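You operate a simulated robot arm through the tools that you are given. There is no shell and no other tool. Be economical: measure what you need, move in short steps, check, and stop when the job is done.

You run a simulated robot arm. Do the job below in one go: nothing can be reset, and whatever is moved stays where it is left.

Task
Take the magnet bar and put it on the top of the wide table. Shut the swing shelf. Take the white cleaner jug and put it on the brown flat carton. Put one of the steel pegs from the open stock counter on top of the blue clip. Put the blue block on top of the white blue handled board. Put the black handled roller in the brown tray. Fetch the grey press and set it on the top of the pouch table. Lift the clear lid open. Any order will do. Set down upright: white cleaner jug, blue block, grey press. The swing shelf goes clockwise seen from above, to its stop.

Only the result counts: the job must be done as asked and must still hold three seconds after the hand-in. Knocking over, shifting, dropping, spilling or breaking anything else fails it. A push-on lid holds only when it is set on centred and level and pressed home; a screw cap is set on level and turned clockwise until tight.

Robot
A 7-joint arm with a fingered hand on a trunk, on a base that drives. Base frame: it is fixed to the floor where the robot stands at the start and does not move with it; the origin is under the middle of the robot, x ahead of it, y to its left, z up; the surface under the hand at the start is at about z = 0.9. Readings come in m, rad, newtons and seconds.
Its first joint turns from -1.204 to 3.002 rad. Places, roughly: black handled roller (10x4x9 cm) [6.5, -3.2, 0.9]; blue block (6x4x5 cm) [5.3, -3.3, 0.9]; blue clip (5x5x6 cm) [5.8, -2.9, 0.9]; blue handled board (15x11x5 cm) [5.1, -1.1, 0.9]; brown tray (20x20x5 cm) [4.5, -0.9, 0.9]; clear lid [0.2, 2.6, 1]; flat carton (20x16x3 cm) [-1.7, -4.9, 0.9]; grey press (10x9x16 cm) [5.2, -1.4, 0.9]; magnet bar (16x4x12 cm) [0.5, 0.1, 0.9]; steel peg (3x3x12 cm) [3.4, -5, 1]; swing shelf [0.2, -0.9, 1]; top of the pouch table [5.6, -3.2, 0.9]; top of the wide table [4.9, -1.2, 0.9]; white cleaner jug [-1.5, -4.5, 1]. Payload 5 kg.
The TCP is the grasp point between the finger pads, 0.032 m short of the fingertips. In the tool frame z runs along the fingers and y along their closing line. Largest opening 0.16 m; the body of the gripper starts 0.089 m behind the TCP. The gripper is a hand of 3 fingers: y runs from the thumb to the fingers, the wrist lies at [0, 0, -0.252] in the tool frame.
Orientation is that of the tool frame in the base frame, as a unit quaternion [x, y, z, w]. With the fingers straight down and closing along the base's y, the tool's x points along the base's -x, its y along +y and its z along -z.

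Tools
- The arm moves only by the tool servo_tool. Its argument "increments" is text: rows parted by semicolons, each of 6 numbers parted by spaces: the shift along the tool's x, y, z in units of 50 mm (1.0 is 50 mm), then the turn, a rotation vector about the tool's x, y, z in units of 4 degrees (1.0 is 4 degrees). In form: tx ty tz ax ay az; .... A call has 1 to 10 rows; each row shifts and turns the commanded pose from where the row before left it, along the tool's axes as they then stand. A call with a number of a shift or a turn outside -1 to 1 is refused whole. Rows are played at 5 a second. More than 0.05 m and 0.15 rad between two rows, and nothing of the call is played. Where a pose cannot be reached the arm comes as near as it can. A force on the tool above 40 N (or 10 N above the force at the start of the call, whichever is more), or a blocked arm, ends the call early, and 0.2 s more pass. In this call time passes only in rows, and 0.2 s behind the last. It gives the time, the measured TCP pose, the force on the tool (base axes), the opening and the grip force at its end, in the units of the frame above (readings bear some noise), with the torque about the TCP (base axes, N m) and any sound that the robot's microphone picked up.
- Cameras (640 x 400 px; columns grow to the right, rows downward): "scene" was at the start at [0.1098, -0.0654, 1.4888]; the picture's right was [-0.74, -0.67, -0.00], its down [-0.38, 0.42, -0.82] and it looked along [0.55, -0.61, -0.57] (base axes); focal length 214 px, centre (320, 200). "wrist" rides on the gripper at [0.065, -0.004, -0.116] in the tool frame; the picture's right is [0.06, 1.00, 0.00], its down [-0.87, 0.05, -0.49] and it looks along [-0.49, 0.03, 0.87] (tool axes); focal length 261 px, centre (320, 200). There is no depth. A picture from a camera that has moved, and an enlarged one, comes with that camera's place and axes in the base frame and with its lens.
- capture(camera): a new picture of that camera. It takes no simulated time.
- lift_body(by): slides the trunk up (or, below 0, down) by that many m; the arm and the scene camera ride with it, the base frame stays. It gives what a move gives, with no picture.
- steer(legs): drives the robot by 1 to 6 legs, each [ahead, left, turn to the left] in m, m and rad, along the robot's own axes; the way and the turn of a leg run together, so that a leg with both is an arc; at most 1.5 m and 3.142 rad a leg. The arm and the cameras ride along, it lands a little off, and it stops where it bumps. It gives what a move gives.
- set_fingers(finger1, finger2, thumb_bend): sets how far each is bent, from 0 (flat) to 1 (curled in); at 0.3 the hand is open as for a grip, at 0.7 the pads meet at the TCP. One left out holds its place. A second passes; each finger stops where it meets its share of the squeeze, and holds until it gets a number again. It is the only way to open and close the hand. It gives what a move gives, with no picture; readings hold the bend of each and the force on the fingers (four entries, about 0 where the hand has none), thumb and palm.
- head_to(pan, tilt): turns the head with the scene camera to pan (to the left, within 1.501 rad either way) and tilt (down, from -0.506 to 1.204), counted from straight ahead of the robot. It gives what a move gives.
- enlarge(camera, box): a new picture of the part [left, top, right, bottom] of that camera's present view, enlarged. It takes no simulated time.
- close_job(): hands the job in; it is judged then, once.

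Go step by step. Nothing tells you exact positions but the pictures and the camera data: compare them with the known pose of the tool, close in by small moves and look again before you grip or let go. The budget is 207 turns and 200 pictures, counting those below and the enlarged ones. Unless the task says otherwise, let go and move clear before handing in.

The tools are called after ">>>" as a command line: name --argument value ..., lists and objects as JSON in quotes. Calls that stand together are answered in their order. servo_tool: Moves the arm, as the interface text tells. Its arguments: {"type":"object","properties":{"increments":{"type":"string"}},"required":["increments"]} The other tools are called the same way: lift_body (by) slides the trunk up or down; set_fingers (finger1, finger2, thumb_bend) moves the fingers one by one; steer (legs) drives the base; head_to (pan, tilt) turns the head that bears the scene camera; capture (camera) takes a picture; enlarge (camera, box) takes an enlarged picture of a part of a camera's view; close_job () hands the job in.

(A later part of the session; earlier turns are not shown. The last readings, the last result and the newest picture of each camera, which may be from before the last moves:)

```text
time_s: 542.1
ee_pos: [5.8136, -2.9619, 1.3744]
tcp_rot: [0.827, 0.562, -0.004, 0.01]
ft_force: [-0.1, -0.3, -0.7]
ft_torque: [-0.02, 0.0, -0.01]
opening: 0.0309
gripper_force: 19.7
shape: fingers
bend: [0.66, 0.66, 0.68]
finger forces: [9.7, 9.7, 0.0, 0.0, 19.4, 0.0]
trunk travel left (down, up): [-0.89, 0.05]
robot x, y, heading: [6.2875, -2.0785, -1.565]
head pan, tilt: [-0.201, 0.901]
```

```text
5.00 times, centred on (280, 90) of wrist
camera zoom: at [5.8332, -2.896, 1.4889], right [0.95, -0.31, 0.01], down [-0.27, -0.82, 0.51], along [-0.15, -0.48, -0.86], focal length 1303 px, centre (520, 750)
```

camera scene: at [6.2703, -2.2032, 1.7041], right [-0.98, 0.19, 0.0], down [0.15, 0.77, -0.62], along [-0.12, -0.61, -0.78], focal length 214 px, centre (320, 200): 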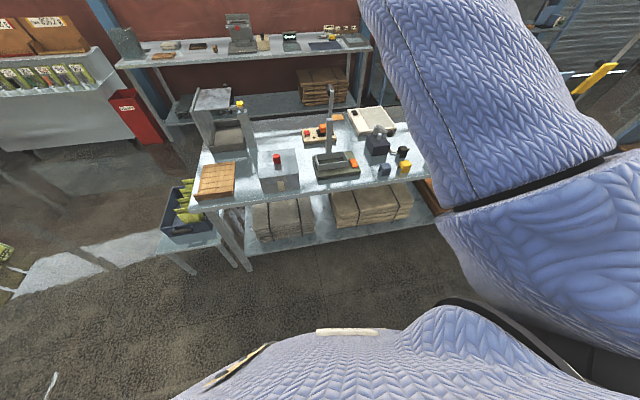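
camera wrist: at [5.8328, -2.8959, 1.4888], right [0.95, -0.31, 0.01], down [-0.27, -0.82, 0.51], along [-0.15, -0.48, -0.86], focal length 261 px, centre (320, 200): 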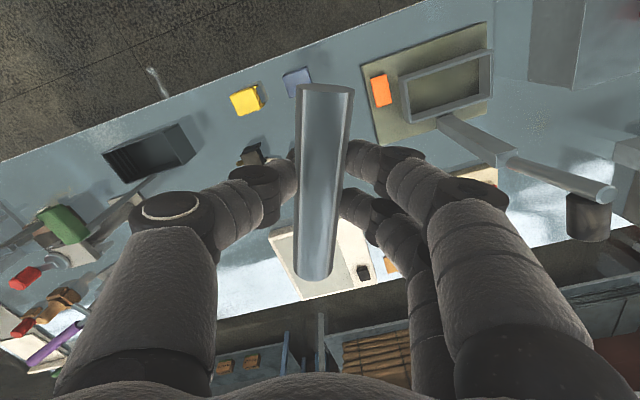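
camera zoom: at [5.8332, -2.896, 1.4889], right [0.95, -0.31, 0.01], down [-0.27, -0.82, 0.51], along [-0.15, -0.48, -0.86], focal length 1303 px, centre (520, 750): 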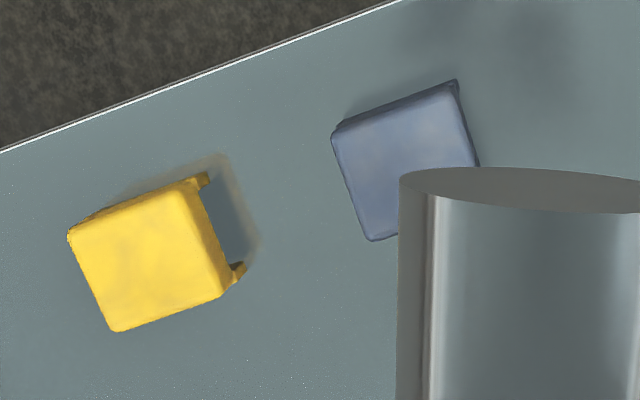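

The clip has a flat 5×5 top. Standing the peg upright is the most stable, so I try pitching the hand forward until its fingers are horizontal and the peg is vertical.

>>> servo_tool --increments "0 0 0 0 -1 0; 0 0 0 0 -1 0; 0 0 0 0 -1 0; 0 0 0 0 -1 0; 0 0 0 0 -1 0; 0 0 0 0 -1 0; 0 0 0 0 -1 0; 0 0 0 0 -1 0; 0 0 0 0 -1 0; 0 0 0 0 -1 0"

>>> servo_tool --increments "0 0 0 0 -1 0; 0 0 0 0 -1 0; 0 0 0 0 -1 0; 0 0 0 0 -1 0; 0 0 0 0 -1 0; 0 0 0 0 -1 0; 0 0 0 0 -1 0; 0 0 0 0 -1 0; 0 0 0 0 -1 0; 0 0 0 0 -1 0"

```text
time_s: 544.3
ee_pos: [5.8054, -2.9569, 1.3623]
tcp_rot: [0.78, 0.523, -0.282, 0.195]
ft_force: [-0.4, 0.4, 0.0]
ft_torque: [0.01, 0.02, -0.01]
opening: 0.0308
gripper_force: 19.8
shape: fingers
bend: [0.66, 0.66, 0.68]
finger forces: [10.0, 9.7, 0.1, 0.0, 19.7, 0.1]
trunk travel left (down, up): [-0.89, 0.05]
robot x, y, heading: [6.283, -2.0766, -1.567]
head pan, tilt: [-0.201, 0.901]
```

```text
time_s: 546.5
ee_pos: [5.8151, -2.964, 1.3763]
tcp_rot: [0.63, 0.425, -0.534, 0.371]
ft_force: [-0.4, 0.6, -0.8]
ft_torque: [0.03, 0.02, 0.02]
opening: 0.0308
gripper_force: 19.6
shape: fingers
bend: [0.66, 0.66, 0.68]
finger forces: [9.7, 9.7, 0.0, 0.0, 19.5, 0.0]
trunk travel left (down, up): [-0.89, 0.05]
robot x, y, heading: [6.2834, -2.0838, -1.561]
head pan, tilt: [-0.201, 0.901]
```

>>> servo_tool --increments "0 0 0 0 -0.85 0; 0 0 0 0 -0.85 0; 0 0 0 0 -0.8 0"

>>> capture --camera "wrist"

>>> capture --camera "scene"

```text
time_s: 547.3
ee_pos: [5.8063, -2.969, 1.3828]
tcp_rot: [-0.584, -0.394, 0.585, -0.403]
ft_force: [-0.7, -0.7, -1.4]
ft_torque: [0.04, 0.0, 0.02]
opening: 0.0307
gripper_force: 19.2
shape: fingers
bend: [0.66, 0.66, 0.68]
finger forces: [9.7, 9.6, 0.0, 0.1, 19.4, 0.0]
out of reach, approached as far as the arm can: row 3
trunk travel left (down, up): [-0.89, 0.05]
robot x, y, heading: [6.2842, -2.079, -1.564]
head pan, tilt: [-0.201, 0.901]
```

```text
34 pictures are left
camera wrist: at [5.8455, -2.8583, 1.3156], right [0.93, -0.37, -0.05], down [0.23, 0.45, 0.87], along [-0.29, -0.82, 0.5], focal length 261 px, centre (320, 200)
```

wrist: 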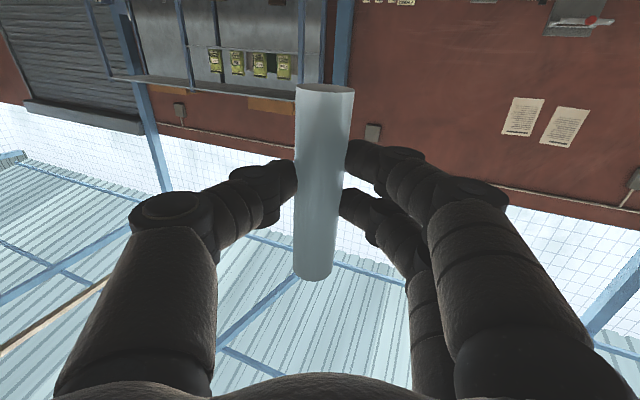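

```text
33 pictures are left
camera scene: at [6.2692, -2.2032, 1.7041], right [-0.98, 0.19, 0.0], down [0.15, 0.77, -0.62], along [-0.12, -0.61, -0.78], focal length 214 px, centre (320, 200)
```

scene: 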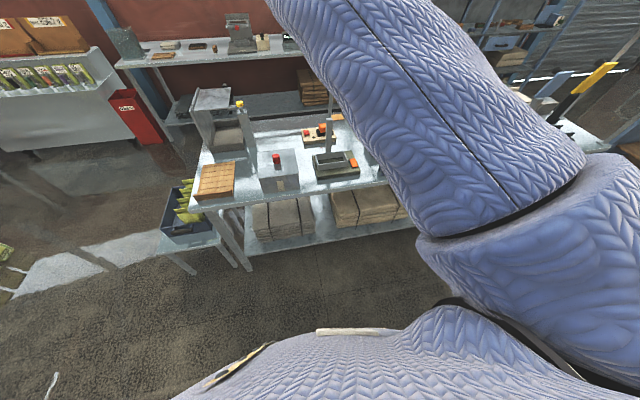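

The peg is vertical now. I centre it above the clip (≈5.785,-2.932) and lower the trunk.

>>> servo_tool --increments "0 -0.33 -0.4 0 0 0; 0 -0.33 -0.4 0 0 0"

>>> lift_body --by -0.28

>>> head_to --pan -0.35 --tilt 0.7

>>> capture --camera "scene"

```text
time_s: 547.9
ee_pos: [5.7814, -2.9304, 1.3971]
tcp_rot: [0.585, 0.393, -0.585, 0.402]
ft_force: [0.8, 0.3, -1.6]
ft_torque: [0.02, 0.02, 0.01]
opening: 0.0304
gripper_force: 19.2
shape: fingers
bend: [0.66, 0.66, 0.68]
finger forces: [9.7, 9.7, 0.0, 0.1, 19.5, 0.0]
out of reach, approached as far as the arm can: row 1, 2
trunk travel left (down, up): [-0.89, 0.05]
robot x, y, heading: [6.2845, -2.08, -1.563]
head pan, tilt: [-0.201, 0.901]
```

```text
time_s: 550.8
ee_pos: [5.7822, -2.9316, 1.1181]
tcp_rot: [0.584, 0.395, -0.584, 0.401]
ft_force: [1.0, -0.6, -1.0]
ft_torque: [0.02, -0.01, 0.0]
opening: 0.0305
gripper_force: 19.4
shape: fingers
bend: [0.66, 0.66, 0.68]
finger forces: [9.7, 9.7, 0.0, 0.0, 19.4, 0.0]
trunk travel left (down, up): [-0.61, 0.33]
robot x, y, heading: [6.2892, -2.0797, -1.567]
head pan, tilt: [-0.201, 0.901]
```

```text
time_s: 551.5
ee_pos: [5.7832, -2.9333, 1.1166]
tcp_rot: [0.585, 0.394, -0.584, 0.402]
ft_force: [-0.5, -0.7, -1.0]
ft_torque: [0.05, 0.01, -0.01]
opening: 0.0302
gripper_force: 19.8
shape: fingers
bend: [0.66, 0.66, 0.68]
finger forces: [9.6, 9.7, 0.0, 0.0, 19.4, 0.0]
trunk travel left (down, up): [-0.61, 0.33]
robot x, y, heading: [6.2844, -2.0783, -1.569]
head pan, tilt: [-0.351, 0.7]
```

```text
32 pictures are left
camera scene: at [6.2559, -2.2089, 1.4402], right [-0.94, 0.34, 0.0], down [0.22, 0.61, -0.76], along [-0.26, -0.72, -0.64], focal length 214 px, centre (320, 200)
```

scene: 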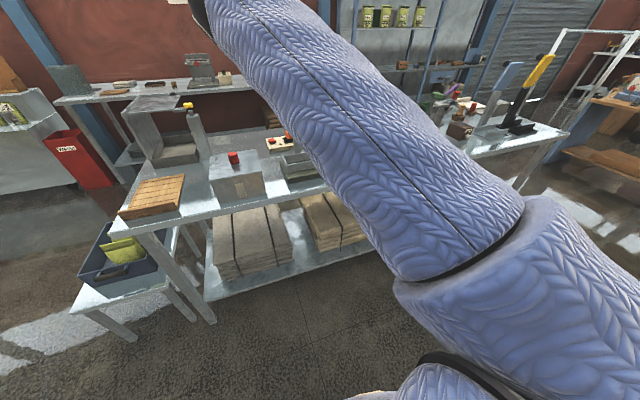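

>>> servo_tool --increments "0.3 0.05 -0.3 0 0 0; 0.3 0 0 0 0 0; 0.3 0 0 0 0 0"

```text
time_s: 552.3
ee_pos: [5.7728, -2.9416, 1.0965]
tcp_rot: [0.587, 0.396, -0.582, 0.4]
ft_force: [-0.1, 0.4, -0.4]
ft_torque: [0.01, -0.01, 0.0]
opening: 0.0302
gripper_force: 19.4
shape: fingers
bend: [0.66, 0.66, 0.68]
finger forces: [9.7, 9.7, 0.1, 0.1, 19.4, 0.0]
out of reach, approached as far as the arm can: row 1, 2, 3
trunk travel left (down, up): [-0.61, 0.33]
robot x, y, heading: [6.2859, -2.0788, -1.569]
head pan, tilt: [-0.351, 0.7]
```

>>> steer --legs '[[-0.021, 0.017, 0]]'

```text
time_s: 553.1
ee_pos: [5.7899, -2.9179, 1.0985]
tcp_rot: [0.585, 0.397, -0.583, 0.401]
ft_force: [-0.2, -0.1, -0.2]
ft_torque: [0.05, -0.03, -0.01]
opening: 0.0304
gripper_force: 19.7
shape: fingers
bend: [0.66, 0.66, 0.68]
finger forces: [9.8, 9.7, 0.0, 0.0, 19.4, 0.1]
trunk travel left (down, up): [-0.61, 0.33]
robot x, y, heading: [6.298, -2.0572, -1.569]
head pan, tilt: [-0.351, 0.7]
```

>>> lift_body --by -0.07

>>> lift_body --by -0.007

>>> lift_body --by -0.004

```text
time_s: 554.2
ee_pos: [5.789, -2.9204, 1.0272]
tcp_rot: [0.587, 0.396, -0.582, 0.4]
ft_force: [-0.6, 0.0, -0.8]
ft_torque: [0.01, -0.03, -0.02]
opening: 0.0305
gripper_force: 19.0
shape: fingers
bend: [0.66, 0.66, 0.68]
finger forces: [9.7, 9.7, 0.0, 0.0, 19.4, 0.0]
trunk travel left (down, up): [-0.54, 0.4]
robot x, y, heading: [6.3003, -2.0599, -1.563]
head pan, tilt: [-0.351, 0.7]
```

```text
time_s: 554.8
ee_pos: [5.7892, -2.9203, 1.0206]
tcp_rot: [0.587, 0.396, -0.583, 0.4]
ft_force: [0.4, 0.3, -0.9]
ft_torque: [0.03, 0.0, 0.02]
opening: 0.0304
gripper_force: 18.9
shape: fingers
bend: [0.66, 0.66, 0.68]
finger forces: [9.6, 9.7, 0.0, 0.1, 19.4, 0.1]
trunk travel left (down, up): [-0.533, 0.407]
robot x, y, heading: [6.3011, -2.0597, -1.566]
head pan, tilt: [-0.351, 0.7]
```

```text
time_s: 555.3
ee_pos: [5.789, -2.92, 1.0149]
tcp_rot: [0.586, 0.397, -0.582, 0.401]
ft_force: [-0.3, 0.1, -0.2]
ft_torque: [0.02, 0.0, -0.01]
opening: 0.0303
gripper_force: 19.4
shape: fingers
bend: [0.66, 0.66, 0.68]
finger forces: [9.6, 9.7, 0.0, 0.1, 19.4, 0.0]
trunk travel left (down, up): [-0.529, 0.411]
robot x, y, heading: [6.2995, -2.0594, -1.571]
head pan, tilt: [-0.351, 0.7]
```

>>> lift_body --by -0.004

>>> lift_body --by -0.004

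>>> capture --camera "wrist"

```text
time_s: 555.8
ee_pos: [5.7884, -2.9202, 1.0116]
tcp_rot: [0.586, 0.397, -0.582, 0.401]
ft_force: [-0.1, -0.1, -0.6]
ft_torque: [0.02, -0.06, -0.02]
opening: 0.0306
gripper_force: 19.8
shape: fingers
bend: [0.66, 0.66, 0.68]
finger forces: [9.6, 9.7, 0.0, 0.0, 19.4, 0.2]
trunk travel left (down, up): [-0.525, 0.415]
robot x, y, heading: [6.2999, -2.0585, -1.566]
head pan, tilt: [-0.351, 0.7]
```

```text
time_s: 556.4
ee_pos: [5.7893, -2.9196, 1.007]
tcp_rot: [0.587, 0.395, -0.582, 0.401]
ft_force: [-0.2, 0.1, -0.7]
ft_torque: [0.03, 0.01, 0.0]
opening: 0.0305
gripper_force: 19.2
shape: fingers
bend: [0.66, 0.66, 0.68]
finger forces: [9.7, 9.7, 0.0, 0.0, 19.4, 0.0]
trunk travel left (down, up): [-0.521, 0.419]
robot x, y, heading: [6.3004, -2.0585, -1.567]
head pan, tilt: [-0.351, 0.7]
```

```text
31 pictures are left
camera wrist: at [5.8286, -2.8097, 0.9425], right [0.93, -0.36, -0.05], down [0.22, 0.44, 0.87], along [-0.29, -0.82, 0.49], focal length 261 px, centre (320, 200)
```

wrist: 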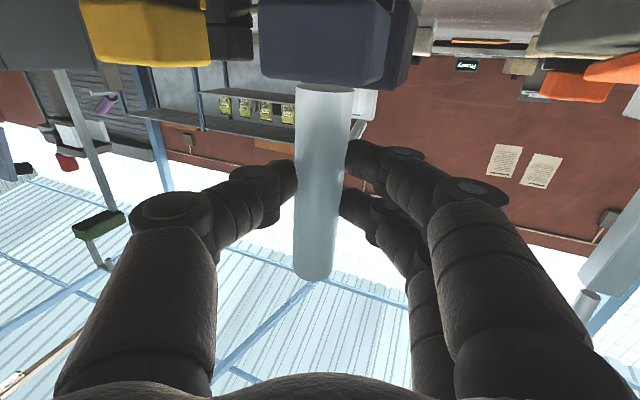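

The wrist camera shows the peg's foot right at the clip's top edge, laterally centred. I lower a few more millimetres to touch.

>>> lift_body --by -0.003

>>> lift_body --by -0.003

```text
time_s: 556.9
ee_pos: [5.7886, -2.9201, 1.0058]
tcp_rot: [0.587, 0.396, -0.582, 0.4]
ft_force: [0.3, -0.4, 0.8]
ft_torque: [-0.03, 0.07, 0.01]
opening: 0.0304
gripper_force: 19.2
shape: fingers
bend: [0.66, 0.66, 0.68]
finger forces: [9.8, 9.8, 0.0, 0.1, 19.4, 0.1]
trunk travel left (down, up): [-0.518, 0.422]
robot x, y, heading: [6.3024, -2.057, -1.563]
head pan, tilt: [-0.351, 0.7]
```

```text
time_s: 557.4
ee_pos: [5.7892, -2.9194, 1.0031]
tcp_rot: [0.585, 0.396, -0.583, 0.4]
ft_force: [1.0, 0.7, 11.9]
ft_torque: [-0.27, 0.2, 0.0]
opening: 0.0303
gripper_force: 20.6
shape: fingers
bend: [0.66, 0.66, 0.68]
finger forces: [9.4, 10.8, 0.0, 0.0, 19.5, 0.1]
trunk travel left (down, up): [-0.515, 0.425]
robot x, y, heading: [6.3019, -2.0551, -1.567]
head pan, tilt: [-0.351, 0.7]
```

>>> lift_body --by 0.002

>>> set_fingers --finger1 0.56 --finger2 0.56 --thumb_bend 0.56

>>> capture --camera "wrist"

```text
time_s: 557.9
ee_pos: [5.7882, -2.9197, 1.0045]
tcp_rot: [0.586, 0.396, -0.582, 0.401]
ft_force: [0.1, -0.1, 8.2]
ft_torque: [-0.21, 0.19, 0.02]
opening: 0.0303
gripper_force: 19.5
shape: fingers
bend: [0.66, 0.66, 0.68]
finger forces: [9.3, 10.7, 0.1, 0.0, 19.4, 0.1]
trunk travel left (down, up): [-0.517, 0.423]
robot x, y, heading: [6.298, -2.0574, -1.562]
head pan, tilt: [-0.351, 0.7]
```

```text
time_s: 558.9
ee_pos: [5.7895, -2.9199, 1.0035]
tcp_rot: [0.587, 0.396, -0.582, 0.401]
ft_force: [0.8, 0.6, 0.6]
ft_torque: [0.03, 0.01, 0.01]
opening: 0.0626
gripper_force: 0.1
shape: fingers
bend: [0.56, 0.56, 0.56]
finger forces: [0.0, 0.0, 0.0, 0.0, 0.1, 0.0]
trunk travel left (down, up): [-0.517, 0.423]
robot x, y, heading: [6.3018, -2.0573, -1.564]
head pan, tilt: [-0.351, 0.7]
```

```text
30 pictures are left
camera wrist: at [5.8285, -2.8098, 0.9384], right [0.93, -0.36, -0.05], down [0.22, 0.44, 0.87], along [-0.29, -0.82, 0.49], focal length 261 px, centre (320, 200)
```

wrist: 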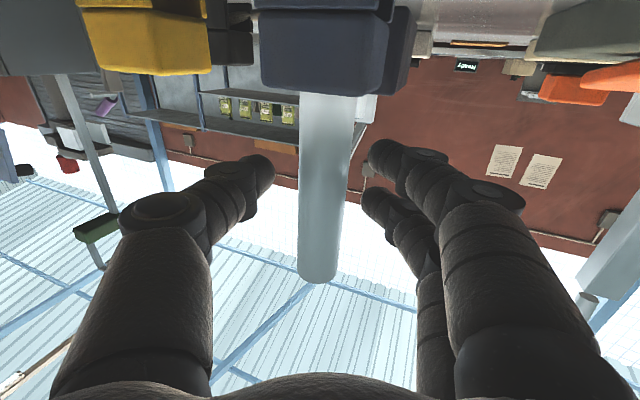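

>>> set_fingers --finger1 0.48 --finger2 0.48 --thumb_bend 0.48

>>> steer --legs '[[-0.19, 0.074, 0]]'

>>> capture --camera "wrist"

```text
time_s: 559.9
ee_pos: [5.7894, -2.9205, 1.004]
tcp_rot: [0.587, 0.396, -0.582, 0.4]
ft_force: [-0.2, -0.2, -0.1]
ft_torque: [0.0, 0.01, 0.0]
opening: 0.0951
gripper_force: 0.0
shape: fingers
bend: [0.48, 0.48, 0.48]
finger forces: [0.0, 0.0, 0.0, 0.0, 0.1, 0.0]
trunk travel left (down, up): [-0.517, 0.423]
robot x, y, heading: [6.2999, -2.0566, -1.567]
head pan, tilt: [-0.351, 0.7]
```

```text
time_s: 561.5
ee_pos: [5.8597, -2.7246, 1.0051]
tcp_rot: [0.586, 0.396, -0.583, 0.4]
ft_force: [-0.1, 0.3, 0.5]
ft_torque: [0.01, -0.01, -0.02]
opening: 0.0947
gripper_force: 0.1
shape: fingers
bend: [0.48, 0.48, 0.48]
finger forces: [0.1, 0.0, 0.1, 0.0, 0.1, 0.1]
trunk travel left (down, up): [-0.517, 0.423]
robot x, y, heading: [6.3795, -1.8674, -1.57]
head pan, tilt: [-0.351, 0.7]
```

```text
29 pictures are left
camera wrist: at [5.9, -2.6152, 0.9397], right [0.93, -0.37, -0.05], down [0.23, 0.44, 0.87], along [-0.3, -0.82, 0.49], focal length 261 px, centre (320, 200)
```

wrist: 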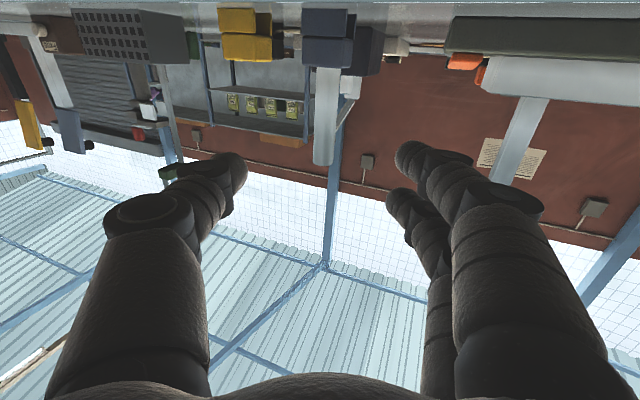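

The peg stands on the clip. Last item: the white jug far to the west. I raise the trunk, level the hand, and begin driving.

>>> lift_body --by 0.4

>>> servo_tool --increments "0 0 0 0 1 0; 0 0 0 0 1 0; 0 0 0 0 1 0; 0 0 0 0 1 0; 0 0 0 0 1 0; 0 0 0 0 1 0; 0 0 0 0 1 0; 0 0 0 0 1 0; 0 0 0 0 1 0; 0 0 0 0 1 0"

>>> servo_tool --increments "0 0 0 0 1 0; 0 0 0 0 1 0; 0 0 0 0 1 0; 0 0 0 0 1 0; 0 0 0 0 1 0; 0 0 0 0 1 0; 0 0 0 0 1 0; 0 0 0 0 1 0; 0 0 0 0 1 0; 0 0 0 0 1 0"

>>> servo_tool --increments "0 0 0 0 1 0; 0 0 0 0 1 0; 0 0 0 0 0.3 0"

>>> steer --legs '[[0.38, 0, 0], [0, 0, -1.57]]'

```text
time_s: 565.4
ee_pos: [5.8594, -2.7276, 1.4035]
tcp_rot: [0.588, 0.394, -0.584, 0.398]
ft_force: [0.7, 1.5, -0.4]
ft_torque: [0.02, -0.01, 0.0]
opening: 0.0951
gripper_force: 0.0
shape: fingers
bend: [0.48, 0.48, 0.48]
finger forces: [0.0, 0.0, 0.0, 0.0, 0.0, 0.0]
trunk travel left (down, up): [-0.917, 0.023]
robot x, y, heading: [6.3734, -1.8669, -1.572]
head pan, tilt: [-0.351, 0.7]
```

```text
time_s: 567.6
ee_pos: [5.8609, -2.7268, 1.4038]
tcp_rot: [0.751, 0.508, -0.347, 0.239]
ft_force: [-0.4, -0.1, 0.0]
ft_torque: [0.02, 0.01, 0.01]
opening: 0.0948
gripper_force: 0.0
shape: fingers
bend: [0.48, 0.48, 0.48]
finger forces: [0.0, 0.1, 0.1, 0.0, 0.1, 0.0]
trunk travel left (down, up): [-0.917, 0.023]
robot x, y, heading: [6.3741, -1.8654, -1.569]
head pan, tilt: [-0.351, 0.7]
```

```text
time_s: 569.8
ee_pos: [5.859, -2.7279, 1.4033]
tcp_rot: [0.825, 0.559, -0.068, 0.051]
ft_force: [0.4, -1.1, 0.2]
ft_torque: [-0.03, 0.01, -0.01]
opening: 0.0949
gripper_force: 0.1
shape: fingers
bend: [0.48, 0.48, 0.48]
finger forces: [0.0, 0.0, 0.0, 0.0, 0.1, 0.0]
trunk travel left (down, up): [-0.917, 0.023]
robot x, y, heading: [6.3717, -1.8637, -1.571]
head pan, tilt: [-0.351, 0.7]
```

```text
time_s: 570.6
ee_pos: [5.859, -2.7269, 1.4048]
tcp_rot: [0.827, 0.562, -0.003, 0.006]
ft_force: [-0.9, -0.8, 0.6]
ft_torque: [0.0, 0.02, -0.01]
opening: 0.0948
gripper_force: 0.0
shape: fingers
bend: [0.48, 0.48, 0.48]
finger forces: [0.0, 0.1, 0.1, 0.0, 0.0, 0.1]
trunk travel left (down, up): [-0.917, 0.023]
robot x, y, heading: [6.3752, -1.8648, -1.571]
head pan, tilt: [-0.351, 0.7]
```

```text
time_s: 576.9
ee_pos: [5.5199, -1.7384, 1.4044]
tcp_rot: [0.982, -0.19, -0.007, 0.004]
ft_force: [-0.6, -0.4, 1.4]
ft_torque: [0.0, 0.03, -0.01]
opening: 0.0944
gripper_force: 0.1
shape: fingers
bend: [0.48, 0.48, 0.48]
finger forces: [0.0, 0.1, 0.0, 0.0, 0.0, 0.0]
trunk travel left (down, up): [-0.917, 0.023]
robot x, y, heading: [6.3754, -2.2589, 3.14]
head pan, tilt: [-0.351, 0.7]
```

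>>> steer --legs '[[1.05, 0, 0], [1.0, 0, 0], [0, 0, 1.57], [0, -0.85, 0], [0.85, 0, 0], [0.85, 0, 0]]'

>>> steer --legs '[[0, 0, -1.57]]'

```text
time_s: 603.4
ee_pos: [2.9584, -4.8355, 1.4057]
tcp_rot: [0.827, 0.562, -0.002, 0.007]
ft_force: [-0.1, -0.4, -0.9]
ft_torque: [-0.01, 0.02, -0.01]
opening: 0.0947
gripper_force: 0.0
shape: fingers
bend: [0.48, 0.48, 0.48]
finger forces: [0.0, 0.0, 0.0, 0.0, 0.0, 0.0]
trunk travel left (down, up): [-0.917, 0.023]
robot x, y, heading: [3.4699, -3.9761, -1.567]
head pan, tilt: [-0.351, 0.7]
```

```text
time_s: 607.6
ee_pos: [2.5928, -3.4941, 1.4041]
tcp_rot: [0.986, -0.168, -0.007, 0.003]
ft_force: [0.7, 0.0, 0.8]
ft_torque: [-0.02, 0.01, 0.01]
opening: 0.0949
gripper_force: 0.1
shape: fingers
bend: [0.48, 0.48, 0.48]
finger forces: [0.0, 0.1, 0.1, 0.0, 0.0, 0.1]
trunk travel left (down, up): [-0.917, 0.023]
robot x, y, heading: [3.4755, -3.9744, -3.094]
head pan, tilt: [-0.351, 0.7]
```

>>> steer --legs '[[0, 0.45, -0.045], [1.2, 0, 0]]'

>>> head_to --pan 0.2 --tilt 0.4

>>> capture --camera "scene"

```text
time_s: 616.0
ee_pos: [1.4107, -3.9485, 1.4043]
tcp_rot: [0.985, -0.173, -0.007, 0.002]
ft_force: [0.8, 0.9, 1.1]
ft_torque: [-0.03, -0.01, 0.01]
opening: 0.0947
gripper_force: 0.1
shape: fingers
bend: [0.48, 0.48, 0.48]
finger forces: [0.1, 0.0, 0.1, 0.0, 0.0, 0.1]
trunk travel left (down, up): [-0.917, 0.023]
robot x, y, heading: [2.2838, -4.4415, -3.112]
head pan, tilt: [-0.351, 0.7]
```

```text
time_s: 616.9
ee_pos: [1.4104, -3.9476, 1.4057]
tcp_rot: [0.985, -0.175, -0.007, 0.003]
ft_force: [-0.1, -0.8, 0.8]
ft_torque: [0.0, -0.02, 0.0]
opening: 0.0948
gripper_force: 0.1
shape: fingers
bend: [0.48, 0.48, 0.48]
finger forces: [0.0, 0.0, 0.1, 0.1, 0.0, 0.1]
trunk travel left (down, up): [-0.917, 0.023]
robot x, y, heading: [2.2828, -4.4397, -3.112]
head pan, tilt: [0.201, 0.4]
```

```text
28 pictures are left
camera scene: at [2.1437, -4.4608, 1.7741], right [-0.23, 0.97, 0.0], down [0.38, 0.09, -0.92], along [-0.9, -0.21, -0.39], focal length 214 px, centre (320, 200)
```

scene: 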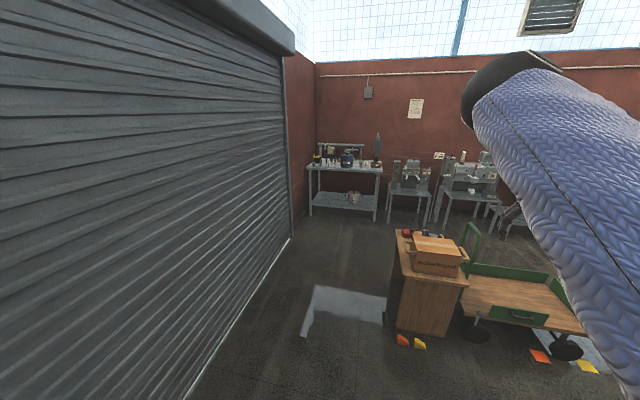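

>>> enlarge --camera "scene" --box '[290, 120, 450, 220]'

>>> steer --legs '[[0, 0.42, -0.03], [1.2, 0, 0], [1.2, 0, 0]]'

>>> head_to --pan -0.1 --tilt 0.6

>>> capture --camera "scene"

```text
4.00 times, centred on (370, 170) of scene
camera zoom: at [2.1437, -4.4608, 1.7741], right [-0.23, 0.97, 0.0], down [0.38, 0.09, -0.92], along [-0.9, -0.21, -0.39], focal length 858 px, centre (120, 320)
```

zoom: 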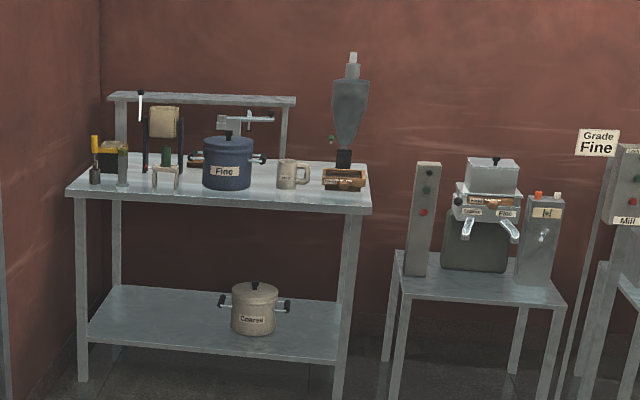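

```text
time_s: 619.5
ee_pos: [1.3551, -4.369, 1.4038]
tcp_rot: [0.991, -0.134, -0.006, 0.003]
ft_force: [0.4, -0.2, -0.9]
ft_torque: [0.02, -0.03, -0.01]
opening: 0.0955
gripper_force: 0.1
shape: fingers
bend: [0.48, 0.48, 0.48]
finger forces: [0.0, 0.1, 0.0, 0.0, 0.0, 0.0]
trunk travel left (down, up): [-0.917, 0.023]
robot x, y, heading: [2.2695, -4.7854, -3.031]
head pan, tilt: [0.201, 0.4]
stopped in leg 1: the robot was blocked; the commanded pose is now the measured one
```

```text
time_s: 620.3
ee_pos: [1.3562, -4.3684, 1.4046]
tcp_rot: [0.991, -0.134, -0.006, 0.003]
ft_force: [-0.3, 0.2, 0.1]
ft_torque: [-0.02, -0.02, 0.01]
opening: 0.0953
gripper_force: 0.1
shape: fingers
bend: [0.48, 0.48, 0.48]
finger forces: [0.1, 0.0, 0.1, 0.1, 0.1, 0.1]
trunk travel left (down, up): [-0.917, 0.023]
robot x, y, heading: [2.2663, -4.7849, -3.026]
head pan, tilt: [-0.099, 0.6]
```

```text
26 pictures are left
camera scene: at [2.1295, -4.791, 1.756], right [-0.01, 1.0, 0.0], down [0.56, 0.01, -0.83], along [-0.83, -0.01, -0.56], focal length 214 px, centre (320, 200)
```

scene: 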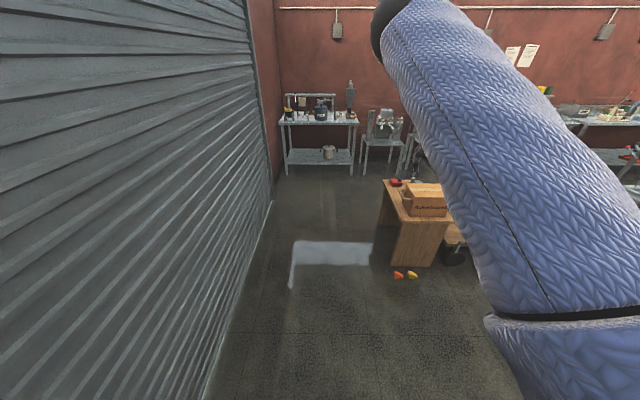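

>>> steer --legs '[[0, -0.08, 0], [0, 0, -0.115], [1.0, 0, 0], [1.0, 0, 0]]'

>>> head_to --pan 0.15 --tilt 0.5

>>> capture --camera "scene"

```text
time_s: 631.5
ee_pos: [-0.6217, -4.2521, 1.4043]
tcp_rot: [0.985, -0.171, -0.007, 0.003]
ft_force: [0.6, 0.0, -0.5]
ft_torque: [0.0, -0.01, 0.01]
opening: 0.0954
gripper_force: 0.1
shape: fingers
bend: [0.48, 0.48, 0.48]
finger forces: [0.1, 0.0, 0.1, 0.1, 0.0, 0.0]
trunk travel left (down, up): [-0.917, 0.023]
robot x, y, heading: [0.255, -4.7353, -3.096]
head pan, tilt: [-0.099, 0.6]
```

```text
time_s: 632.3
ee_pos: [-0.6209, -4.2536, 1.4021]
tcp_rot: [0.985, -0.17, -0.006, 0.003]
ft_force: [0.0, -0.6, 0.1]
ft_torque: [0.0, -0.02, 0.05]
opening: 0.0956
gripper_force: 0.1
shape: fingers
bend: [0.48, 0.48, 0.48]
finger forces: [0.1, 0.0, 0.0, 0.0, 0.0, 0.0]
trunk travel left (down, up): [-0.917, 0.023]
robot x, y, heading: [0.2569, -4.7317, -3.102]
head pan, tilt: [0.15, 0.499]
```

```text
25 pictures are left
camera scene: at [0.1176, -4.7544, 1.7649], right [-0.19, 0.98, 0.0], down [0.47, 0.09, -0.88], along [-0.86, -0.17, -0.48], focal length 214 px, centre (320, 200)
```

scene: 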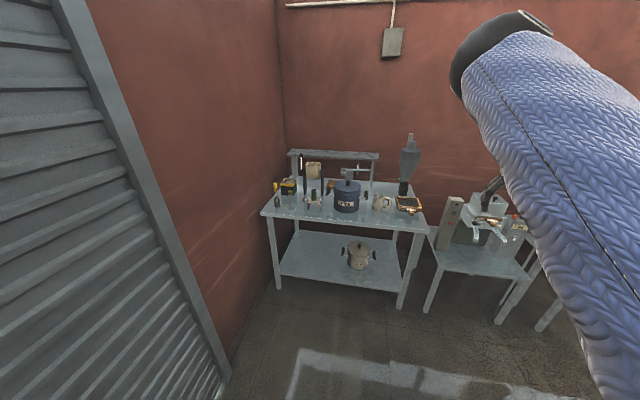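

>>> enlarge --camera "scene" --box '[250, 120, 440, 240]'

```text
3.33 times, centred on (345, 180) of scene
camera zoom: at [0.1176, -4.7544, 1.7649], right [-0.19, 0.98, 0.0], down [0.47, 0.09, -0.88], along [-0.86, -0.17, -0.48], focal length 715 px, centre (237, 267)
```

zoom: 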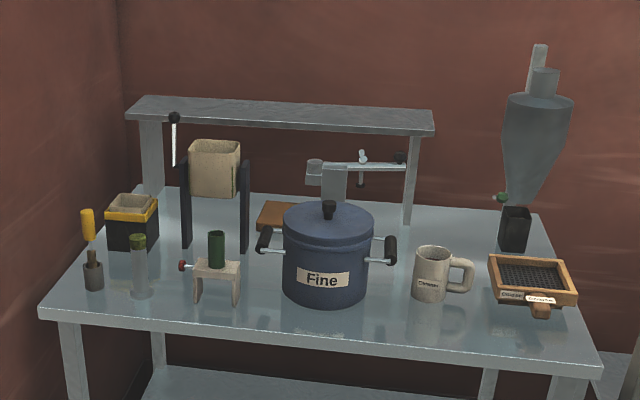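

The white "Cleaner" mug-jug stands at about (-1.375,-4.59); the brown carton lies behind the blue pot. I turn left to SW, and move so the jug is front-right; I also yaw the hand to close along x.

>>> steer --legs '[[0, 0, 0.74], [0.17, -0.74, 0]]'

>>> servo_tool --increments "0 0 0 0 0 -1; 0 0 0 0 0 -1; 0 0 0 0 0 -1; 0 0 0 0 0 -1; 0 0 0 0 0 -1; 0 0 0 0 0 -1; 0 0 0 0 0 -1; 0 0 0 0 0 -1; 0 0 0 0 0 -1; 0 0 0 0 0 -1"

>>> servo_tool --increments "0 0 0 0 0 -1; 0 0 0 0 0 -1; 0 0 0 0 0 -1; 0 0 0 0 0 -1; 0 0 0 0 0 -1; 0 0 0 0 0 -1; 0 0 0 0 0 -0.8"

>>> set_fingers --finger1 0.35 --finger2 0.35 --thumb_bend 0.35

>>> capture --camera "wrist"

```text
time_s: 638.4
ee_pos: [-1.3624, -4.5515, 1.4039]
tcp_rot: [0.981, 0.193, -0.005, 0.006]
ft_force: [0.9, -0.1, 0.2]
ft_torque: [-0.02, 0.03, -0.01]
opening: 0.0956
gripper_force: 0.0
shape: fingers
bend: [0.48, 0.48, 0.48]
finger forces: [0.1, 0.0, 0.0, 0.0, 0.0, 0.0]
trunk travel left (down, up): [-0.917, 0.023]
robot x, y, heading: [-0.3825, -4.3245, -2.37]
head pan, tilt: [0.15, 0.499]
```

```text
time_s: 640.6
ee_pos: [-1.3621, -4.5521, 1.4053]
tcp_rot: [0.855, 0.518, -0.006, 0.004]
ft_force: [-0.6, 0.3, 0.6]
ft_torque: [-0.01, 0.02, -0.02]
opening: 0.0951
gripper_force: 0.1
shape: fingers
bend: [0.48, 0.48, 0.48]
finger forces: [0.1, 0.0, 0.1, 0.0, 0.1, 0.0]
trunk travel left (down, up): [-0.917, 0.023]
robot x, y, heading: [-0.3825, -4.3239, -2.37]
head pan, tilt: [0.15, 0.499]
```

```text
time_s: 642.2
ee_pos: [-1.3611, -4.553, 1.4045]
tcp_rot: [0.711, 0.704, -0.007, 0.001]
ft_force: [-0.4, -0.2, 0.1]
ft_torque: [0.0, 0.02, 0.02]
opening: 0.0954
gripper_force: 0.1
shape: fingers
bend: [0.48, 0.48, 0.48]
finger forces: [0.0, 0.0, 0.0, 0.0, 0.0, 0.0]
trunk travel left (down, up): [-0.917, 0.023]
robot x, y, heading: [-0.384, -4.3256, -2.369]
head pan, tilt: [0.15, 0.499]
```

```text
time_s: 643.2
ee_pos: [-1.3627, -4.5523, 1.4038]
tcp_rot: [0.71, 0.704, -0.007, 0.002]
ft_force: [0.8, 0.0, -0.6]
ft_torque: [0.01, -0.03, 0.01]
opening: 0.1479
gripper_force: 0.0
shape: fingers
bend: [0.35, 0.35, 0.35]
finger forces: [0.0, 0.0, 0.1, 0.0, 0.0, 0.1]
trunk travel left (down, up): [-0.917, 0.023]
robot x, y, heading: [-0.384, -4.3273, -2.369]
head pan, tilt: [0.15, 0.499]
```

```text
23 pictures are left
camera wrist: at [-1.3647, -4.4839, 1.5189], right [1.0, 0.05, -0.01], down [0.05, -0.86, 0.5], along [0.02, -0.5, -0.86], focal length 261 px, centre (320, 200)
```

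wrist: 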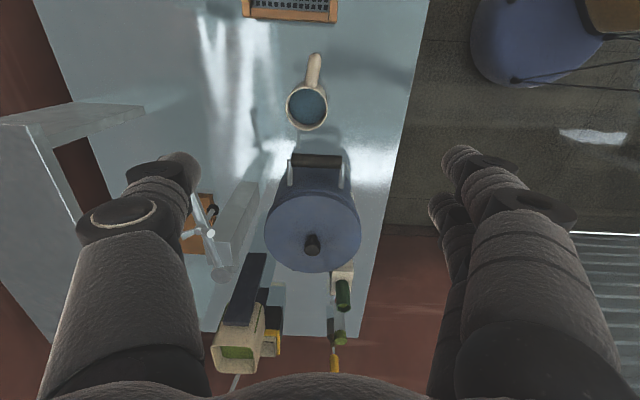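

>>> enlarge --camera "wrist" --box '[160, 140, 320, 290]'

```text
2.67 times, centred on (240, 215) of wrist
camera zoom: at [-1.3647, -4.4839, 1.5189], right [1.0, 0.05, -0.01], down [0.05, -0.86, 0.5], along [0.02, -0.5, -0.86], focal length 695 px, centre (533, 160)
```

zoom: 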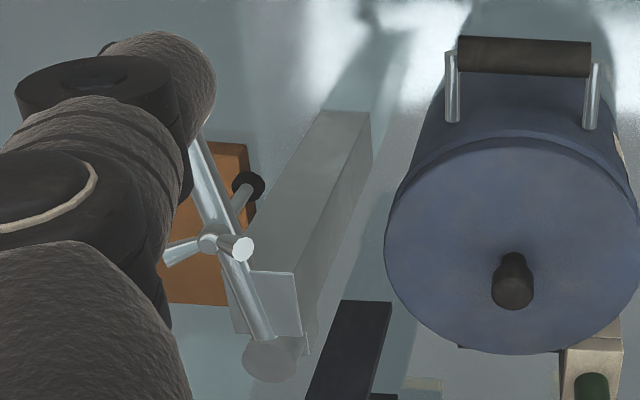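

The carton lies under an arch, so the jug must be slid in from the east with a pitched hand, while its handle now points to +y. Plan: first turn the jug 90° clockwise in place with a vertical grip, then regrip pitched. I go down around the jug.

>>> servo_tool --increments "-0.52 -0.52 0 0 0 0; 0 0 0.95 0 0 0; 0 0 0.95 0 0 0; 0 0 0.95 0 0 0; 0 0 0.95 0 0 0; 0 0 0.95 0 0 0"

>>> capture --camera "wrist"

```text
time_s: 644.6
ee_pos: [-1.3922, -4.5823, 1.1674]
tcp_rot: [0.71, 0.704, -0.007, 0.002]
ft_force: [0.3, 0.7, 0.2]
ft_torque: [-0.01, -0.04, 0.03]
opening: 0.1478
gripper_force: 0.0
shape: fingers
bend: [0.35, 0.35, 0.35]
finger forces: [0.0, 0.1, 0.0, 0.0, 0.0, 0.0]
trunk travel left (down, up): [-0.917, 0.023]
robot x, y, heading: [-0.3864, -4.3217, -2.371]
head pan, tilt: [0.15, 0.499]
```

```text
21 pictures are left
camera wrist: at [-1.395, -4.5144, 1.2819], right [1.0, 0.05, -0.01], down [0.05, -0.86, 0.5], along [0.02, -0.5, -0.86], focal length 261 px, centre (320, 200)
```

wrist: 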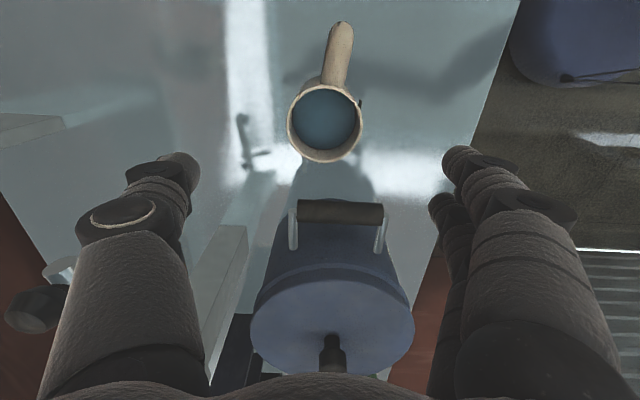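

>>> servo_tool --increments "0.06 0.05 0.9 0 0 0; 0 0 0.9 0 0 0; 0 0 0.9 0 0 0; 0 0 0.9 0 0 0"

>>> set_fingers --finger1 0.7 --finger2 0.7 --thumb_bend 0.7

>>> servo_tool --increments "0 0 -0.15 0 0 0; 0 0 -0.25 0 0 0"

>>> capture --camera "wrist"

```text
time_s: 645.6
ee_pos: [-1.3915, -4.5792, 0.9875]
tcp_rot: [0.71, 0.704, -0.007, 0.001]
ft_force: [-0.9, 0.6, 0.0]
ft_torque: [0.05, -0.02, 0.01]
opening: 0.1478
gripper_force: 0.0
shape: fingers
bend: [0.35, 0.35, 0.35]
finger forces: [0.1, 0.1, 0.0, 0.0, 0.0, 0.1]
trunk travel left (down, up): [-0.917, 0.023]
robot x, y, heading: [-0.3868, -4.3254, -2.368]
head pan, tilt: [0.15, 0.499]
```

```text
time_s: 646.6
ee_pos: [-1.3912, -4.5791, 0.9881]
tcp_rot: [0.71, 0.704, -0.007, 0.002]
ft_force: [-0.6, -0.4, 1.6]
ft_torque: [-0.01, -0.14, -0.01]
opening: 0.0696
gripper_force: 21.9
shape: fingers
bend: [0.55, 0.54, 0.6]
finger forces: [9.8, 11.7, 0.0, 0.0, 22.7, 0.0]
trunk travel left (down, up): [-0.917, 0.023]
robot x, y, heading: [-0.3863, -4.3226, -2.37]
head pan, tilt: [0.15, 0.499]
```

```text
time_s: 647.2
ee_pos: [-1.3885, -4.5778, 1.0086]
tcp_rot: [0.71, 0.704, -0.007, 0.002]
ft_force: [0.5, -0.5, -4.6]
ft_torque: [-0.08, 0.04, 0.02]
opening: 0.0698
gripper_force: 21.9
shape: fingers
bend: [0.54, 0.54, 0.6]
finger forces: [9.6, 11.9, 0.1, 0.0, 21.7, 0.0]
trunk travel left (down, up): [-0.917, 0.023]
robot x, y, heading: [-0.3851, -4.3254, -2.366]
head pan, tilt: [0.15, 0.499]
```

```text
20 pictures are left
camera wrist: at [-1.3915, -4.5099, 1.124], right [1.0, 0.05, -0.01], down [0.05, -0.86, 0.5], along [0.02, -0.5, -0.86], focal length 261 px, centre (320, 200)
```

wrist: 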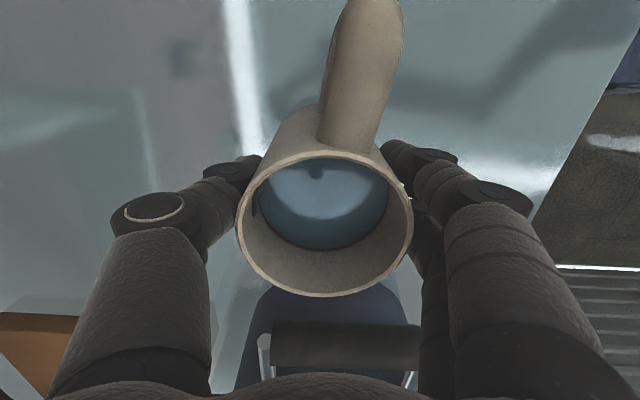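

Jug held level. I turn it 90° clockwise, lower and release.

>>> servo_tool --increments "0 0 0 0 0 0.9; 0 0 0 0 0 0.9; 0 0 0 0 0 0.9; 0 0 0 0 0 0.9; 0 0 0 0 0 0.9; 0 0 0 0 0 0.9; 0 0 0 0 0 0.9; 0 0 0 0 0 0.9; 0 0 0 0 0 0.9; 0 0 0 0 0 0.9"

>>> servo_tool --increments "0 0 0 0 0 0.9; 0 0 0 0 0 0.9; 0 0 0 0 0 0.9; 0 0 0 0 0 0.9; 0 0 0 0 0 0.9; 0 0 0 0 0 0.9; 0 0 0 0 0 0.9; 0 0 0 0 0 0.9; 0 0 0 0 0 0.9; 0 0 0 0 0 0.9"

>>> servo_tool --increments "0 0 0 0 0 0.9; 0 0 0 0 0 0.9; 0 0 0 0 0 0.9; 0 0 0 0 0 0.9; 0 0 0.25 0 0 0; 0 0 0.12 0 0 0; 0 0 0.08 0 0 0"

```text
time_s: 649.4
ee_pos: [-1.3888, -4.5806, 1.0052]
tcp_rot: [0.893, 0.45, -0.006, 0.004]
ft_force: [0.1, 0.5, -3.4]
ft_torque: [0.01, 0.04, -0.02]
opening: 0.0697
gripper_force: 21.5
shape: fingers
bend: [0.54, 0.54, 0.6]
finger forces: [9.6, 12.1, 0.0, 0.0, 21.7, 0.0]
trunk travel left (down, up): [-0.917, 0.023]
robot x, y, heading: [-0.384, -4.3217, -2.377]
head pan, tilt: [0.15, 0.499]
```

```text
time_s: 651.6
ee_pos: [-1.3885, -4.5792, 1.0059]
tcp_rot: [0.988, 0.152, -0.005, 0.006]
ft_force: [0.2, -0.7, -3.3]
ft_torque: [0.01, 0.08, -0.03]
opening: 0.0695
gripper_force: 21.7
shape: fingers
bend: [0.54, 0.53, 0.61]
finger forces: [9.6, 12.1, 0.0, 0.1, 21.5, 0.1]
trunk travel left (down, up): [-0.917, 0.023]
robot x, y, heading: [-0.3869, -4.3264, -2.369]
head pan, tilt: [0.15, 0.499]
```

```text
time_s: 653.2
ee_pos: [-1.3904, -4.5795, 0.9875]
tcp_rot: [1.0, 0.027, -0.005, 0.007]
ft_force: [-2.8, 1.0, 19.7]
ft_torque: [-0.06, 0.11, 0.06]
opening: 0.069
gripper_force: 23.8
shape: fingers
bend: [0.54, 0.53, 0.61]
finger forces: [10.8, 12.7, 0.0, 0.0, 23.8, 0.0]
trunk travel left (down, up): [-0.917, 0.023]
robot x, y, heading: [-0.3898, -4.3278, -2.368]
head pan, tilt: [0.15, 0.499]
```

>>> set_fingers --finger1 0.48 --finger2 0.48 --thumb_bend 0.48

>>> servo_tool --increments "0 0 -0.5 0 0 0; 0 0 -1 0 0 0; 0 0 -1 0 0 0; 0 0 -1 0 0 0; 0 0 -1 0 0 0; 0 0 -1 0 0 0; 0 0 -0.5 0 0 0"

>>> servo_tool --increments "0.4 0 0 0 -1 0; 0.4 0 0 0 -1 0; 0.4 0 0 0 -1 0; 0.4 0 0 0 -1 0; 0.4 0 0 0 -1 0; 0 0 0 0 -1 0; 0 0 0 0 -1 0; 0 0 0 0 -1 0; 0 0 0 0 -1 0; 0 0 0 0 -1 0"

>>> capture --camera "wrist"

```text
time_s: 654.2
ee_pos: [-1.3894, -4.5788, 0.9842]
tcp_rot: [1.0, 0.027, -0.004, 0.006]
ft_force: [-0.2, 0.7, 0.0]
ft_torque: [0.01, 0.03, 0.02]
opening: 0.0947
gripper_force: 0.0
shape: fingers
bend: [0.48, 0.48, 0.48]
finger forces: [0.1, 0.2, 0.0, 0.1, 0.0, 0.0]
trunk travel left (down, up): [-0.917, 0.023]
robot x, y, heading: [-0.3859, -4.3259, -2.368]
head pan, tilt: [0.15, 0.499]
```

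```text
time_s: 655.8
ee_pos: [-1.3834, -4.5777, 1.2836]
tcp_rot: [1.0, 0.026, -0.003, 0.006]
ft_force: [-0.4, 0.1, 0.0]
ft_torque: [0.0, 0.03, 0.01]
opening: 0.0947
gripper_force: 0.1
shape: fingers
bend: [0.48, 0.48, 0.48]
finger forces: [0.0, 0.0, 0.0, 0.0, 0.0, 0.0]
trunk travel left (down, up): [-0.917, 0.023]
robot x, y, heading: [-0.385, -4.326, -2.372]
head pan, tilt: [0.15, 0.499]
```

```text
time_s: 658.0
ee_pos: [-1.2876, -4.5592, 1.2547]
tcp_rot: [0.941, 0.018, -0.339, 0.008]
ft_force: [0.7, -0.3, -0.4]
ft_torque: [-0.02, 0.02, 0.02]
opening: 0.0948
gripper_force: 0.1
shape: fingers
bend: [0.48, 0.48, 0.48]
finger forces: [0.0, 0.1, 0.0, 0.1, 0.1, 0.0]
trunk travel left (down, up): [-0.917, 0.023]
robot x, y, heading: [-0.3843, -4.3285, -2.375]
head pan, tilt: [0.15, 0.499]
```

```text
19 pictures are left
camera wrist: at [-1.1642, -4.548, 1.3027], right [0.09, -1.0, -0.04], down [-0.35, -0.07, 0.93], along [-0.93, -0.07, -0.36], focal length 261 px, centre (320, 200)
```

wrist: 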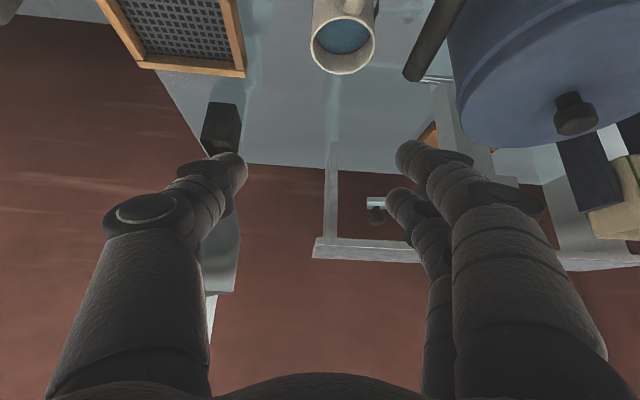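

Pitched pose works. I go to a standoff and then advance around the jug, its handle now toward the palm.

>>> servo_tool --increments "0.55 0.1 0.68 0 0 0; 0.55 0.1 0.68 0 0 0; 0.55 0.1 0.68 0 0 0; 0.55 0.1 0.68 0 0 0"

>>> capture --camera "wrist"

```text
time_s: 659.0
ee_pos: [-1.2955, -4.5956, 1.0946]
tcp_rot: [0.938, 0.023, -0.346, 0.014]
ft_force: [0.0, 0.3, -0.2]
ft_torque: [-0.01, -0.04, -0.04]
opening: 0.0952
gripper_force: 0.1
shape: fingers
bend: [0.48, 0.48, 0.48]
finger forces: [0.0, 0.0, 0.0, 0.0, 0.1, 0.0]
trunk travel left (down, up): [-0.917, 0.023]
robot x, y, heading: [-0.387, -4.3223, -2.367]
head pan, tilt: [0.15, 0.499]
```

```text
18 pictures are left
camera wrist: at [-1.1713, -4.5826, 1.1404], right [0.1, -0.99, -0.03], down [-0.34, -0.06, 0.94], along [-0.94, -0.09, -0.34], focal length 261 px, centre (320, 200)
```

wrist: 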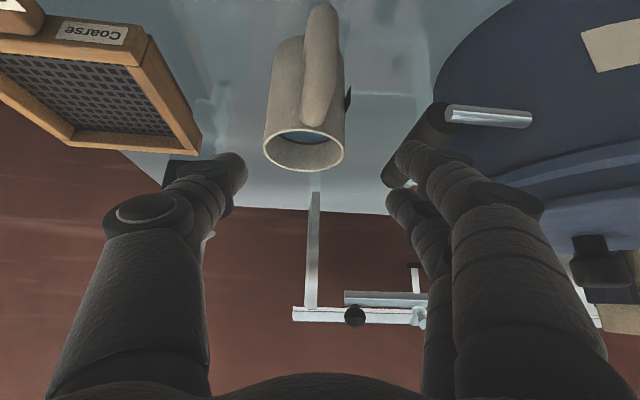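

>>> servo_tool --increments "0.28 -0.36 0 0 0 0; 0 0 0.77 0 0 0; 0 0 0.77 0 0 0; 0 0 0.77 0 0 0; 0 0 0.7 0 0 0"

>>> capture --camera "wrist"

```text
time_s: 660.2
ee_pos: [-1.3814, -4.5846, 0.968]
tcp_rot: [0.938, 0.024, -0.345, 0.015]
ft_force: [-0.4, 0.1, 0.4]
ft_torque: [0.0, -0.03, 0.03]
opening: 0.0949
gripper_force: 0.1
shape: fingers
bend: [0.48, 0.48, 0.48]
finger forces: [0.1, 0.0, 0.0, 0.1, 0.1, 0.0]
trunk travel left (down, up): [-0.917, 0.023]
robot x, y, heading: [-0.3884, -4.328, -2.368]
head pan, tilt: [0.15, 0.499]
```

```text
17 pictures are left
camera wrist: at [-1.2561, -4.5722, 1.014], right [0.1, -0.99, -0.03], down [-0.34, -0.06, 0.94], along [-0.93, -0.09, -0.34], focal length 261 px, centre (320, 200)
```

wrist: 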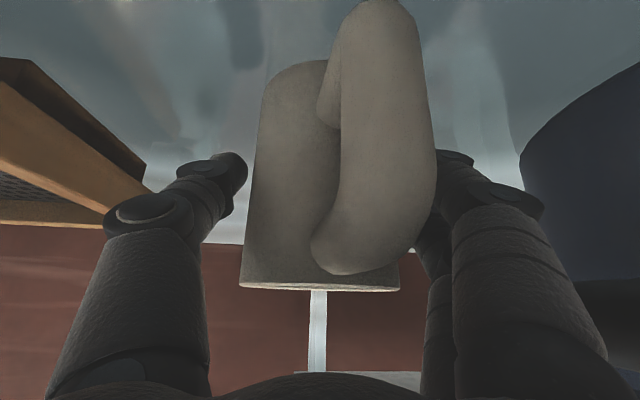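

>>> set_fingers --finger1 0.72 --finger2 0.72 --thumb_bend 0.72

>>> servo_tool --increments "-0.13 0 -0.152 0 0 0; -0.2 0 -0.23 0 0 0"

>>> capture --camera "wrist"

```text
time_s: 661.2
ee_pos: [-1.3796, -4.5844, 0.9691]
tcp_rot: [0.938, 0.023, -0.345, 0.015]
ft_force: [-0.4, 0.9, -0.5]
ft_torque: [0.06, -0.04, 0.03]
opening: 0.0745
gripper_force: 21.4
shape: fingers
bend: [0.53, 0.55, 0.59]
finger forces: [10.5, 10.8, 0.0, 0.1, 21.9, 0.0]
trunk travel left (down, up): [-0.917, 0.023]
robot x, y, heading: [-0.3874, -4.3246, -2.371]
head pan, tilt: [0.15, 0.499]
```

```text
time_s: 661.8
ee_pos: [-1.379, -4.5826, 0.9956]
tcp_rot: [0.938, 0.023, -0.344, 0.015]
ft_force: [-0.1, -0.5, -4.2]
ft_torque: [0.03, 0.04, 0.01]
opening: 0.0745
gripper_force: 21.2
shape: fingers
bend: [0.52, 0.55, 0.59]
finger forces: [10.4, 10.7, 0.0, 0.0, 21.2, 0.0]
trunk travel left (down, up): [-0.917, 0.023]
robot x, y, heading: [-0.3861, -4.3248, -2.367]
head pan, tilt: [0.15, 0.499]
```

```text
16 pictures are left
camera wrist: at [-1.2541, -4.5703, 1.041], right [0.1, -0.99, -0.03], down [-0.34, -0.06, 0.94], along [-0.94, -0.09, -0.34], focal length 261 px, centre (320, 200)
```

wrist: 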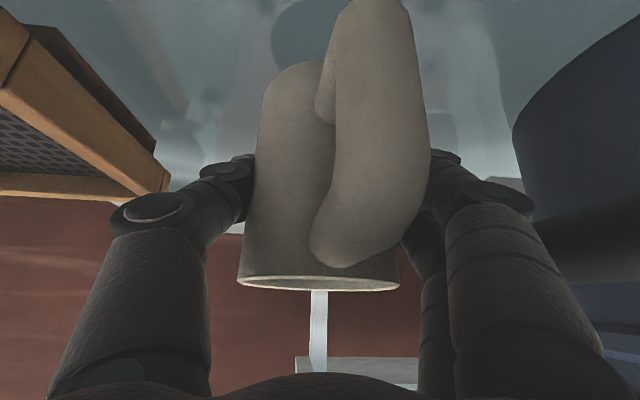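

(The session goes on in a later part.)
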